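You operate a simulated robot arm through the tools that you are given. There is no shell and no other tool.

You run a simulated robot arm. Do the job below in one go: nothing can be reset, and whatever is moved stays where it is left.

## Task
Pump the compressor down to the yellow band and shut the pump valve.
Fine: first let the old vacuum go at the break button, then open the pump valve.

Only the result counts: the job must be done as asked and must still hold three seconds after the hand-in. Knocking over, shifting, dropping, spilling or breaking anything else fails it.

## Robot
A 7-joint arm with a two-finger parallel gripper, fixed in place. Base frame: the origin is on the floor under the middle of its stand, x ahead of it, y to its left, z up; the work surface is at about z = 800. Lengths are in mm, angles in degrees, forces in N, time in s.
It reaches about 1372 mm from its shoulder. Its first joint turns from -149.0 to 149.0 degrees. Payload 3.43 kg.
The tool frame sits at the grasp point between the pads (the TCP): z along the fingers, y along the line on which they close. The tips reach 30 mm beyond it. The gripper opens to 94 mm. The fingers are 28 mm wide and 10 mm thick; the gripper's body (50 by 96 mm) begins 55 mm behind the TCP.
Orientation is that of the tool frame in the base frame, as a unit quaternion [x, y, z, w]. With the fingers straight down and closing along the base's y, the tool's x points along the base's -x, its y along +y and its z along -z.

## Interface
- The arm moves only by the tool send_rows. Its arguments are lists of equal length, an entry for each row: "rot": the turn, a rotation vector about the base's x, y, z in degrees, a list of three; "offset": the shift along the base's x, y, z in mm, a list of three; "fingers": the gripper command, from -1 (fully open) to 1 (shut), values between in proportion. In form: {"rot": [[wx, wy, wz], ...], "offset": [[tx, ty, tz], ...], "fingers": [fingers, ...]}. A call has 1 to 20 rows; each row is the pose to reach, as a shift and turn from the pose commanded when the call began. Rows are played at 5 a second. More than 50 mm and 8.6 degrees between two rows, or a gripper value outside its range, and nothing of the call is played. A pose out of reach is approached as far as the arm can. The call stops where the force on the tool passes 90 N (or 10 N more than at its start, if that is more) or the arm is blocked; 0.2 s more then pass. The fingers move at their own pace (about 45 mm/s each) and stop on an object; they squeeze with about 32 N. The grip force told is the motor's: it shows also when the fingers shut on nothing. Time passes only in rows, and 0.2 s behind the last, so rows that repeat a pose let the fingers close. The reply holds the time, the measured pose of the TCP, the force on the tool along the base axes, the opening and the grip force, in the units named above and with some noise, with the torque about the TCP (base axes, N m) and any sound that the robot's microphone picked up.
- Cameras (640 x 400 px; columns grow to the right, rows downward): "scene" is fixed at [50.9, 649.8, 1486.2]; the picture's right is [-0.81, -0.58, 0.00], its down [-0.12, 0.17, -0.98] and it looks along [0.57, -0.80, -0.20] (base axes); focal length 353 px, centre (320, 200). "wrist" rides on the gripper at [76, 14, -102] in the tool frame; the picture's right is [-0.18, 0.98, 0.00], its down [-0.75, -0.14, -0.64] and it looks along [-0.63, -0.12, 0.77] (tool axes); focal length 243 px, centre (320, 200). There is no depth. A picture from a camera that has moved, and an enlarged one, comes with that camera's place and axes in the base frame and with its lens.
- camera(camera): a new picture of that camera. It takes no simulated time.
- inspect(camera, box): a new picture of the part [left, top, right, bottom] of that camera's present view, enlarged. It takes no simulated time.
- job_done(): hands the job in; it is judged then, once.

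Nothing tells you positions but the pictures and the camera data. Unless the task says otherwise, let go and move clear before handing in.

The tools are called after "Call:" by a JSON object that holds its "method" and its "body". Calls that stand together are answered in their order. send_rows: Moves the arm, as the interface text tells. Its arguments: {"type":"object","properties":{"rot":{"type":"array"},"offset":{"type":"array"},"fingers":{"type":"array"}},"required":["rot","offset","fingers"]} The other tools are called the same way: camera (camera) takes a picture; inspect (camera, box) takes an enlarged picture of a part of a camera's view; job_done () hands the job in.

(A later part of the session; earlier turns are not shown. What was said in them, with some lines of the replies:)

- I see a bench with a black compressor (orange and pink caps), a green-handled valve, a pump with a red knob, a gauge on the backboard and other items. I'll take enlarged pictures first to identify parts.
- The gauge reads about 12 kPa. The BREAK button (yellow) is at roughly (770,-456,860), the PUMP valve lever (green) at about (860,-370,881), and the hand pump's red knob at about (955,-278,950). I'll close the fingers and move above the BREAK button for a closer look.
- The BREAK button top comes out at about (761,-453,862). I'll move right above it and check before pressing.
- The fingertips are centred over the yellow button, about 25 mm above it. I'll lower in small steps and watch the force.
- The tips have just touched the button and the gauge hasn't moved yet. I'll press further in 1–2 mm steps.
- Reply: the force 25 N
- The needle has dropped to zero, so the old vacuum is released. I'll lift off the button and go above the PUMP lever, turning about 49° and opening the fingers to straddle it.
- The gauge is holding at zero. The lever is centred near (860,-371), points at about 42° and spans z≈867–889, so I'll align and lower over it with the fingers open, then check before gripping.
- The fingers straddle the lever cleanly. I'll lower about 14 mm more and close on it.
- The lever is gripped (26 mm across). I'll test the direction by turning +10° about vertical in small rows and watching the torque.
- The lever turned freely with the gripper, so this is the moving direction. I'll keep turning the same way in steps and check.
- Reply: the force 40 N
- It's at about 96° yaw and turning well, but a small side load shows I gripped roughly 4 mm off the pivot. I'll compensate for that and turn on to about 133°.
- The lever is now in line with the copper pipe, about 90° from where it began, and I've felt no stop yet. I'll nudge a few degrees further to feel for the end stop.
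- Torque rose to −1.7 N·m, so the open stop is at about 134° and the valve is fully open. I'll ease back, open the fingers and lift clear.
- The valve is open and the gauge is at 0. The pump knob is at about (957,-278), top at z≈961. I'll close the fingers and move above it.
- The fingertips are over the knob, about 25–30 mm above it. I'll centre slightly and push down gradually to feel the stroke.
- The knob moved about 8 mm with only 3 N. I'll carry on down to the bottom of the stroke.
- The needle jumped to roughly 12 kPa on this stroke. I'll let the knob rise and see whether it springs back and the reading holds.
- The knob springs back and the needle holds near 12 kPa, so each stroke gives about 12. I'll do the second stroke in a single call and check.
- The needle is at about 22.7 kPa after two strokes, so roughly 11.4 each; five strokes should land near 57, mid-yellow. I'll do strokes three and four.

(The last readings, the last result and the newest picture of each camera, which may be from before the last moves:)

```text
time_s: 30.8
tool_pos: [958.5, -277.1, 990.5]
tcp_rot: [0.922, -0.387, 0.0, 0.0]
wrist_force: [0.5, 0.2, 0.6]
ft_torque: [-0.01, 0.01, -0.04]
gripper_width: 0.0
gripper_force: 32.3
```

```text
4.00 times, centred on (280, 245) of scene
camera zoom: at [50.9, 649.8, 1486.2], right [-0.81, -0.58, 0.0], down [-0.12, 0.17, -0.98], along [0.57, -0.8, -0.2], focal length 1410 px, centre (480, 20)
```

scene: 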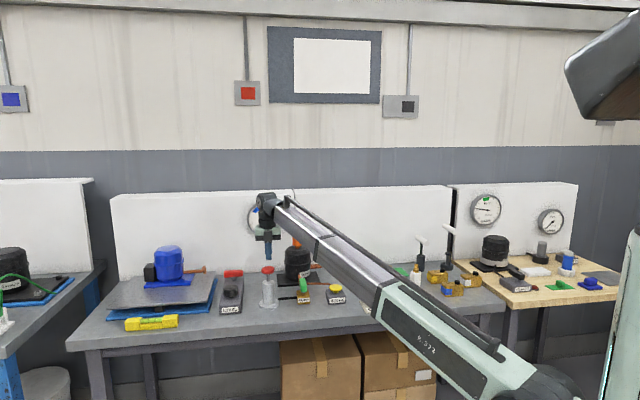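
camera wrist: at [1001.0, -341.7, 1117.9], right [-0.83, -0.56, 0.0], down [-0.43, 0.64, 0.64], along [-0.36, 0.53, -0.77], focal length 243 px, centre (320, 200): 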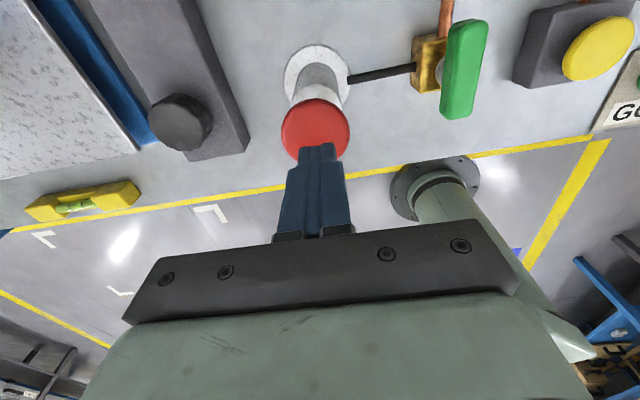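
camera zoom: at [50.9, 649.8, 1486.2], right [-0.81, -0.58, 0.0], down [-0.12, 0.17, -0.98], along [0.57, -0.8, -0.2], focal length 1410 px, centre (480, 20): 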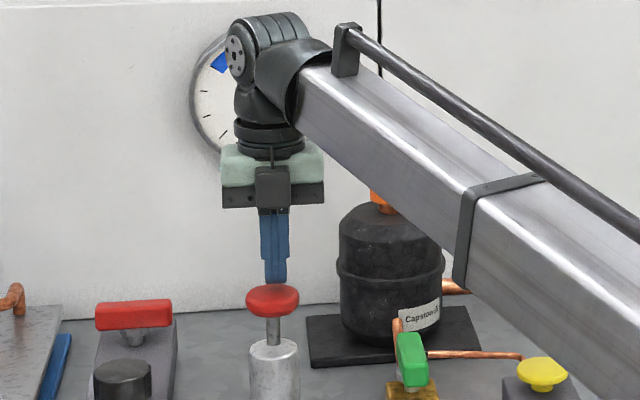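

The needle is hidden behind the wrist now. I'll step aside to above the valve to read the gauge.

Call:
{"method": "send_rows", "body": {"rot": [[0, 0, 0], [0, 0, 0], [0, 0, 0], [0, 0, 0], [0, 0, 0]], "offset": [[0, 0, 25], [-30, -31, 26], [-60, -62, 26], [-92, -94, 26], [-92, -94, 26]], "fingers": [1, 1, 1, 1, 1]}}

Call:
{"method": "inspect", "body": {"camera": "scene", "box": [240, 195, 300, 240]}}

```text
time_s: 32.0
tool_pos: [866.2, -372.0, 1018.7]
tcp_rot: [0.922, -0.387, 0.0, 0.0]
wrist_force: [0.4, 0.8, 0.0]
ft_torque: [0.01, -0.03, -0.02]
gripper_width: 0.0
gripper_force: 31.5
```

```text
8.89 times, centred on (270, 218) of scene
camera zoom: at [50.9, 649.8, 1486.2], right [-0.81, -0.58, 0.0], down [-0.12, 0.17, -0.98], along [0.57, -0.8, -0.2], focal length 3134 px, centre (764, 44)
```

zoom: 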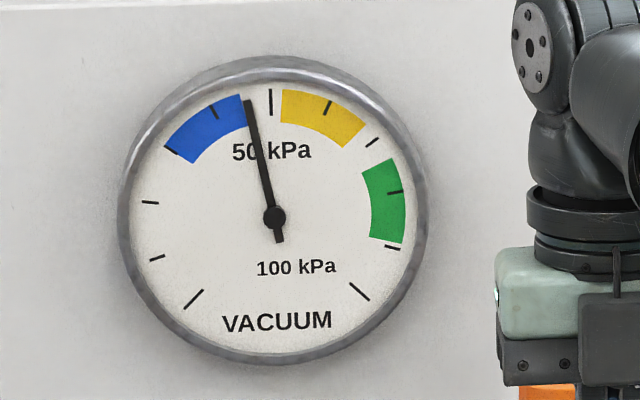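

It reads about 46 kPa after four strokes, so one more should land near 57, inside the yellow. I'll go back, do the fifth stroke and step aside again.

Call:
{"method": "send_rows", "body": {"rot": [[0, 0, 0], [0, 0, 0], [0, 0, 0], [0, 0, 0], [0, 0, 0], [0, 0, 0], [0, 0, 0], [0, 0, 0], [0, 0, 0], [0, 0, 0], [0, 0, 0], [0, 0, 0], [0, 0, 0], [0, 0, 0], [0, 0, 0], [0, 0, 0], [0, 0, 0], [0, 0, 0], [0, 0, 0]], "offset": [[30, 31, 0], [60, 62, 0], [92, 94, 0], [92, 94, -13], [92, 94, -26], [92, 94, -34], [92, 94, -42], [92, 94, -50], [92, 94, -58], [92, 94, -58], [92, 94, -50], [92, 94, -42], [92, 94, -34], [92, 94, -26], [92, 94, -10], [92, 94, 0], [60, 62, 0], [30, 31, 0], [0, 0, 0]], "fingers": [1, 1, 1, 1, 1, 1, 1, 1, 1, 1, 1, 1, 1, 1, 1, 1, 1, 1, 1]}}

Call:
{"method": "inspect", "body": {"camera": "scene", "box": [240, 195, 300, 240]}}

Call:
{"method": "camera", "body": {"camera": "wrist"}}

```text
time_s: 36.0
tool_pos: [866.9, -371.5, 1017.5]
tcp_rot: [0.922, -0.387, 0.0, 0.0]
wrist_force: [-0.3, 0.7, -1.0]
ft_torque: [0.0, 0.0, -0.01]
gripper_width: 0.1
gripper_force: 32.2
```

```text
8.89 times, centred on (270, 218) of scene
camera zoom: at [50.9, 649.8, 1486.2], right [-0.81, -0.58, 0.0], down [-0.12, 0.17, -0.98], along [0.57, -0.8, -0.2], focal length 3134 px, centre (764, 44)
```

zoom: 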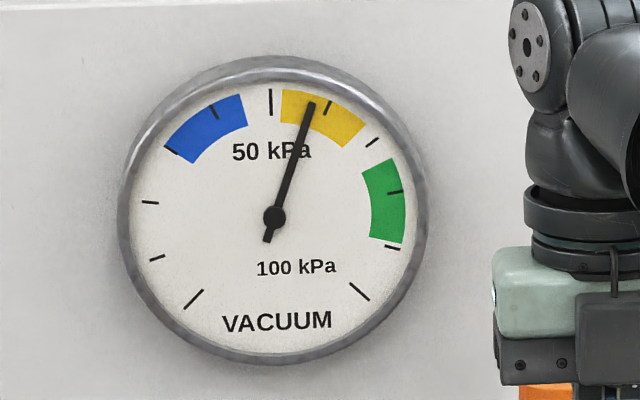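

```text
taken
camera wrist: at [911.6, -437.1, 1120.3], right [-0.83, -0.56, 0.0], down [-0.43, 0.64, 0.64], along [-0.36, 0.53, -0.77], focal length 243 px, centre (320, 200)
```

wrist: 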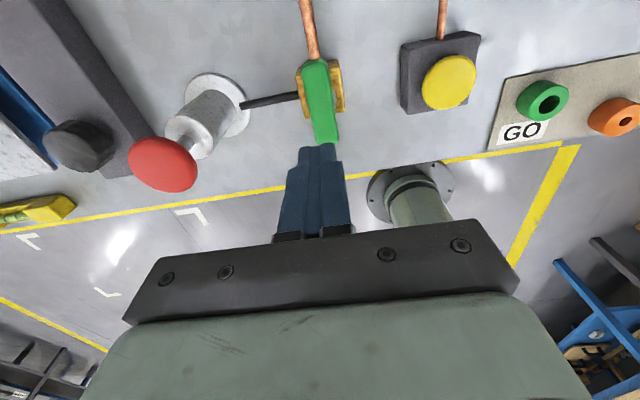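

The needle is in the yellow band at about 57 kPa. Now I'll go down over the lever, gripping at the pivot centre this time, to shut the valve.

Call:
{"method": "send_rows", "body": {"rot": [[0, 0, 0], [0, 0, 0], [0, 0, 0], [0, 0, 0], [0, 0, 0], [0, 0, 0], [0, 0, 0], [0, 0, 0], [0, 0, 0], [0, 0, 0], [0, 0, 0]], "offset": [[-2, 1.5, 0], [-4.4, 3, -10], [-4.4, 3, -30], [-4.4, 3, -60], [-4.4, 3, -90], [-4.4, 3, -110], [-4.4, 3, -122], [-4.4, 3, -122], [-4.4, 3, -122], [-4.4, 3, -122], [-4.4, 3, -122]], "fingers": [-0.2, -0.2, -0.2, -0.2, -0.2, -0.2, -0.2, 0.2, 1, 1, 1]}}

Call:
{"method": "camera", "body": {"camera": "wrist"}}

Call:
{"method": "inspect", "body": {"camera": "scene", "box": [220, 230, 340, 305]}}

Call:
{"method": "inspect", "body": {"camera": "scene", "box": [240, 195, 300, 240]}}

```text
time_s: 38.4
tool_pos: [862.8, -369.0, 894.1]
tcp_rot: [0.923, -0.386, 0.0, -0.001]
wrist_force: [6.8, 5.5, -2.7]
ft_torque: [-0.16, -0.32, 0.01]
gripper_width: 25.1
gripper_force: 44.9
```

```text
taken
camera wrist: at [907.8, -433.9, 997.4], right [-0.83, -0.56, 0.0], down [-0.43, 0.64, 0.64], along [-0.36, 0.53, -0.77], focal length 243 px, centre (320, 200)
```

wrist: 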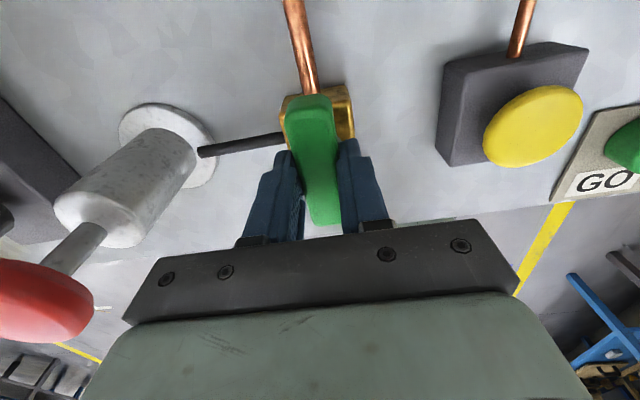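

```text
5.33 times, centred on (280, 268) of scene
camera zoom: at [50.9, 649.8, 1486.2], right [-0.81, -0.58, 0.0], down [-0.12, 0.17, -0.98], along [0.57, -0.8, -0.2], focal length 1881 px, centre (533, -160)
```

zoom: 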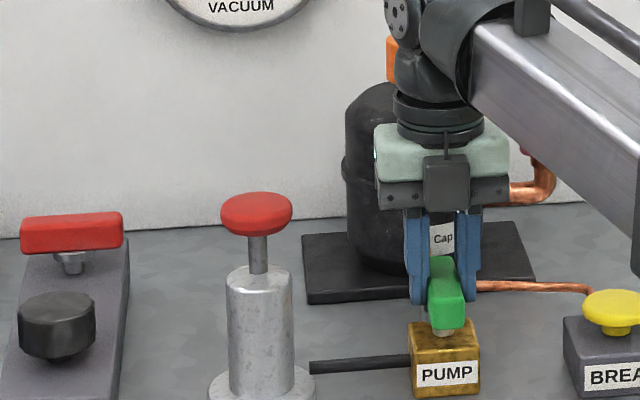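

```text
8.89 times, centred on (270, 218) of scene
camera zoom: at [50.9, 649.8, 1486.2], right [-0.81, -0.58, 0.0], down [-0.12, 0.17, -0.98], along [0.57, -0.8, -0.2], focal length 3134 px, centre (764, 44)
```

zoom: 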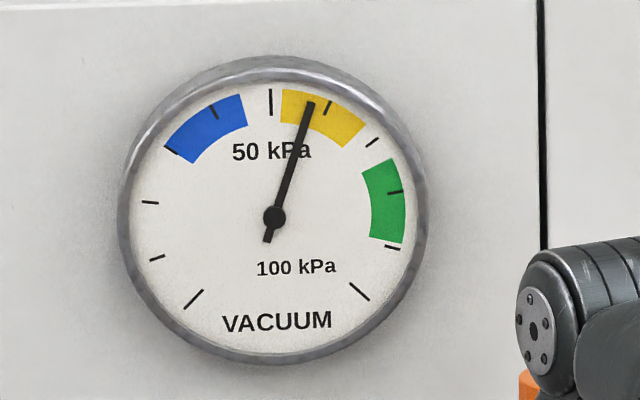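

It's gripped with little load and the needle is steady. I'll turn the lever back by −48° first and check the forces.

Call:
{"method": "send_rows", "body": {"rot": [[0, 0, -6], [0, 0, -12], [0, 0, -18], [0, 0, -24], [0, 0, -30], [0, 0, -36], [0, 0, -42], [0, 0, -48], [0, 0, -48]], "offset": [[0, 0, 0], [0, 0, 0], [0, 0, 0], [0, 0, 0], [0, 0, 0], [0, 0, 0], [0, 0, 0], [0, 0, 0], [0, 0, 0]], "fingers": [1, 1, 1, 1, 1, 1, 1, 1, 1]}}

```text
time_s: 40.4
tool_pos: [862.4, -367.7, 895.3]
tcp_rot: [-0.685, 0.729, 0.001, -0.001]
wrist_force: [5.7, 10.3, -1.8]
ft_torque: [-0.24, -0.32, 0.0]
gripper_width: 25.2
gripper_force: 45.3
```

The turn is smooth with only light side forces. I'll turn the rest of the way and slightly beyond to feel the closed stop.

Call:
{"method": "send_rows", "body": {"rot": [[0, 0, -6], [0, 0, -12], [0, 0, -18], [0, 0, -24], [0, 0, -30], [0, 0, -36], [0, 0, -40], [0, 0, -43], [0, 0, -45], [0, 0, -45]], "offset": [[0.5, 0.8, 0], [0.5, 0.8, 0], [0.5, 0.8, 0], [0.5, 0.8, 0], [0.5, 0.8, 0], [0.5, 0.8, 0], [0.5, 0.8, 0], [0.5, 0.8, 0], [0.5, 0.8, 0], [0.5, 0.8, 0]], "fingers": [1, 1, 1, 1, 1, 1, 1, 1, 1, 1]}}

Call:
{"method": "camera", "body": {"camera": "wrist"}}

Call:
{"method": "inspect", "body": {"camera": "scene", "box": [220, 230, 340, 305]}}

Call:
{"method": "inspect", "body": {"camera": "scene", "box": [240, 195, 300, 240]}}

```text
time_s: 42.6
tool_pos: [862.0, -368.2, 895.1]
tcp_rot: [-0.354, 0.935, 0.001, -0.001]
wrist_force: [-23.1, 6.2, -13.3]
ft_torque: [-0.38, 0.33, 1.76]
gripper_width: 26.3
gripper_force: 44.9
```

```text
taken
camera wrist: at [797.0, -409.1, 997.8], right [-0.51, 0.86, 0.0], down [0.66, 0.39, 0.64], along [0.55, 0.33, -0.77], focal length 243 px, centre (320, 200)
```

wrist: 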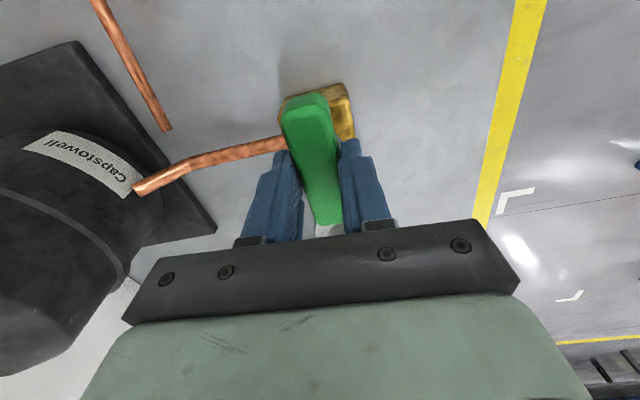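

```text
5.33 times, centred on (280, 268) of scene
camera zoom: at [50.9, 649.8, 1486.2], right [-0.81, -0.58, 0.0], down [-0.12, 0.17, -0.98], along [0.57, -0.8, -0.2], focal length 1881 px, centre (533, -160)
```

zoom: 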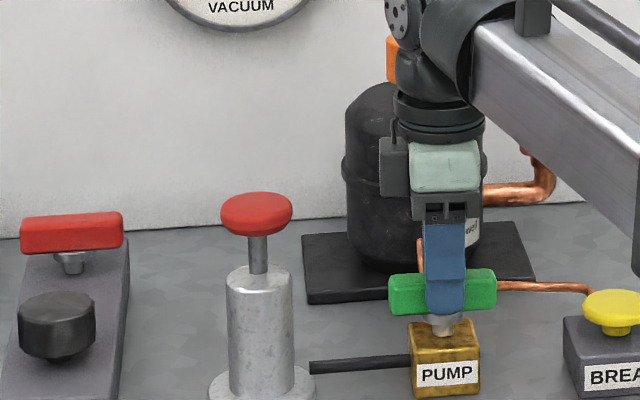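

```text
8.89 times, centred on (270, 218) of scene
camera zoom: at [50.9, 649.8, 1486.2], right [-0.81, -0.58, 0.0], down [-0.12, 0.17, -0.98], along [0.57, -0.8, -0.2], focal length 3134 px, centre (764, 44)
```

zoom: 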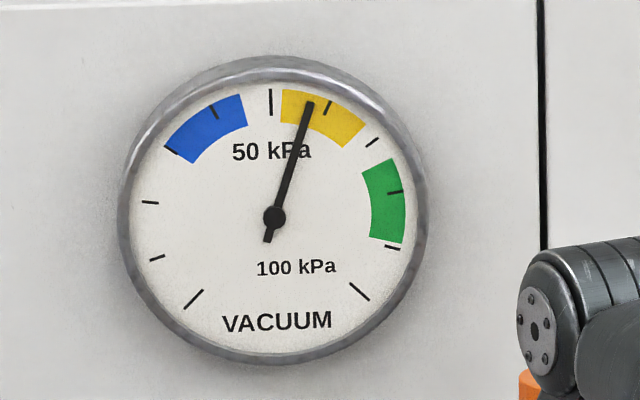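

The closed stop is reached (1.76 N·m, width widened) and the needle is steady in yellow. I'll relax slightly, open the fingers and lift clear.

Call:
{"method": "send_rows", "body": {"rot": [[0, 0, 1], [0, 0, 1.5], [0, 0, 1.5], [0, 0, 1.5], [0, 0, 1.5], [0, 0, 1.5], [0, 0, 1.5], [0, 0, 1.5], [0, 0, 1.5], [0, 0, 1.5]], "offset": [[0, 0, 0], [0, 0, 0], [0, 0, 0], [0, 0, 0], [0, 0, 0], [0, 0, 20], [0, 0, 50], [0, 0, 85], [0, 0, 120], [0, 0, 120]], "fingers": [1, 0.5, 0, -0.2, -0.2, -0.2, -0.2, -0.2, -0.2, -0.2]}}

Call:
{"method": "inspect", "body": {"camera": "scene", "box": [220, 230, 340, 305]}}

Call:
{"method": "inspect", "body": {"camera": "scene", "box": [240, 195, 300, 240]}}

Call:
{"method": "camera", "body": {"camera": "wrist"}}

```text
time_s: 44.8
tool_pos: [862.9, -368.9, 1015.0]
tcp_rot: [-0.367, 0.93, 0.0, 0.0]
wrist_force: [-0.9, -0.3, 0.9]
ft_torque: [0.0, 0.0, -0.02]
gripper_width: 56.4
gripper_force: 0.0
```

```text
5.33 times, centred on (280, 268) of scene
camera zoom: at [50.9, 649.8, 1486.2], right [-0.81, -0.58, 0.0], down [-0.12, 0.17, -0.98], along [0.57, -0.8, -0.2], focal length 1881 px, centre (533, -160)
```

zoom: 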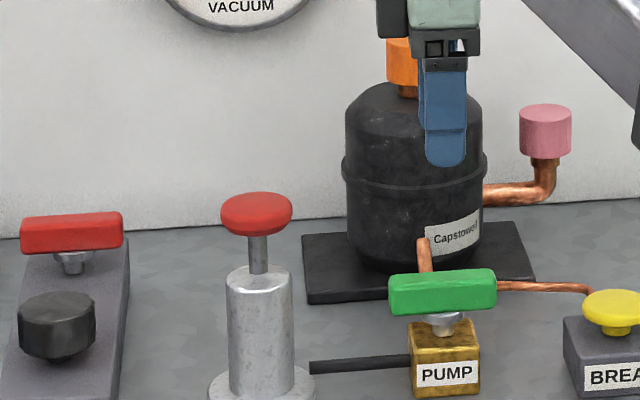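

```text
8.89 times, centred on (270, 218) of scene
camera zoom: at [50.9, 649.8, 1486.2], right [-0.81, -0.58, 0.0], down [-0.12, 0.17, -0.98], along [0.57, -0.8, -0.2], focal length 3134 px, centre (764, 44)
```

zoom: 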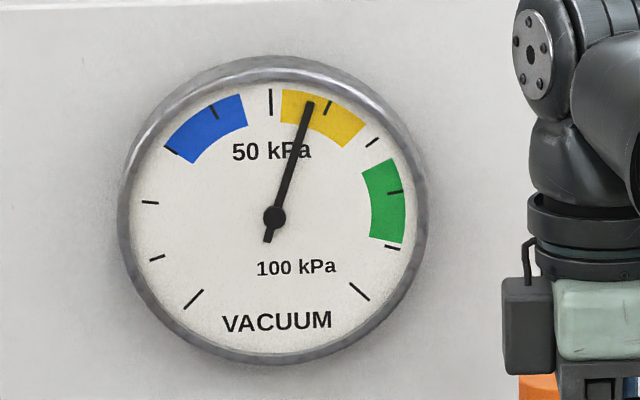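

```text
taken
camera wrist: at [798.6, -411.3, 1118.1], right [-0.54, 0.84, 0.0], down [0.65, 0.41, 0.64], along [0.54, 0.34, -0.77], focal length 243 px, centre (320, 200)
```

wrist: 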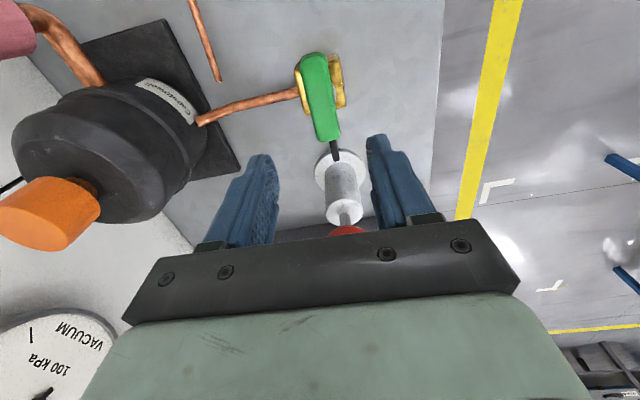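

The lever is back at its shut position and the needle sits at about 57 kPa in yellow. I'll rise further and wait a few seconds to make sure nothing drifts.

Call:
{"method": "send_rows", "body": {"rot": [[0, 0, 0], [0, 0, 0], [0, 0, 0], [0, 0, 0], [0, 0, 0], [0, 0, 0], [0, 0, 0], [0, 0, 0], [0, 0, 0], [0, 0, 0], [0, 0, 0], [0, 0, 0], [0, 0, 0], [0, 0, 0], [0, 0, 0], [0, 0, 0], [0, 0, 0], [0, 0, 0], [0, 0, 0], [0, 0, 0]], "offset": [[0, 0, 30], [0, 0, 60], [-10, 0, 90], [-20, 0, 120], [-20, 0, 140], [-20, 0, 140], [-20, 0, 140], [-20, 0, 140], [-20, 0, 140], [-20, 0, 140], [-20, 0, 140], [-20, 0, 140], [-20, 0, 140], [-20, 0, 140], [-20, 0, 140], [-20, 0, 140], [-20, 0, 140], [-20, 0, 140], [-20, 0, 140], [-20, 0, 140]], "fingers": [-0.2, -0.2, -0.2, -0.2, -0.2, -0.2, -0.2, -0.2, -0.2, -0.2, -0.2, -0.2, -0.2, -0.2, -0.2, -0.2, -0.2, -0.2, -0.2, -0.2]}}

Call:
{"method": "inspect", "body": {"camera": "scene", "box": [240, 195, 300, 240]}}

Call:
{"method": "inspect", "body": {"camera": "scene", "box": [200, 190, 440, 340]}}

```text
time_s: 49.0
tool_pos: [841.9, -367.8, 1154.9]
tcp_rot: [-0.366, 0.931, 0.001, 0.0]
wrist_force: [-0.3, -0.4, -1.1]
ft_torque: [-0.01, 0.03, 0.0]
gripper_width: 56.3
gripper_force: 0.0
```

```text
8.89 times, centred on (270, 218) of scene
camera zoom: at [50.9, 649.8, 1486.2], right [-0.81, -0.58, 0.0], down [-0.12, 0.17, -0.98], along [0.57, -0.8, -0.2], focal length 3134 px, centre (764, 44)
```

zoom: 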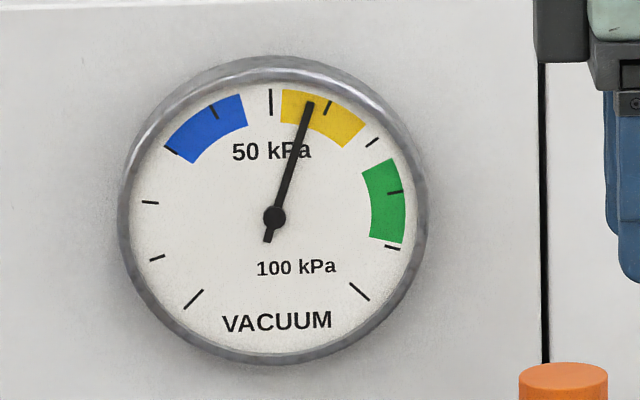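

```text
2.67 times, centred on (320, 265) of scene
camera zoom: at [50.9, 649.8, 1486.2], right [-0.81, -0.58, 0.0], down [-0.12, 0.17, -0.98], along [0.57, -0.8, -0.2], focal length 940 px, centre (320, 27)
```

zoom: 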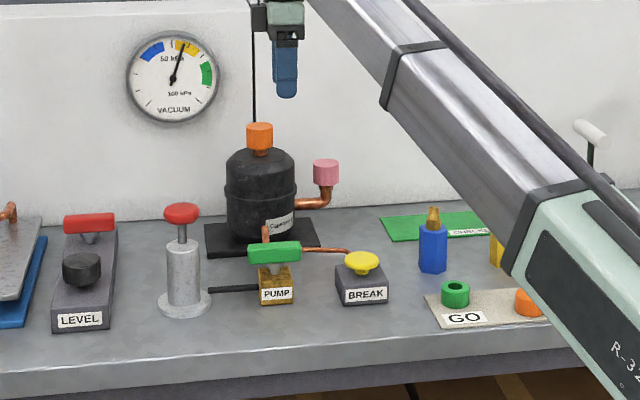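

The gauge holds steady in the yellow band at about 57 kPa, the PUMP lever is at its shut position, and everything else is in place with the gripper clear. I'm handing the job in.

Call:
{"method": "job_done", "body": {}}

```text
The job is handed in.
```

The compressor is pumped down to about 57 kPa, inside the yellow band (about 51–67 kPa), and the pump valve is shut.

1. **Old vacuum:** I held the BREAK button until the gauge dropped from about 12 kPa to zero.
2. **Pumping:** I opened the PUMP valve to its stop and gave five strokes on the red knob, about 11.4 kPa each.
3. **Shut-off:** I turned the PUMP lever back to its closed stop. The needle held steady for over four seconds before I handed in.

The gripper is clear of the bench, and nothing else appeared to have moved in the last picture.
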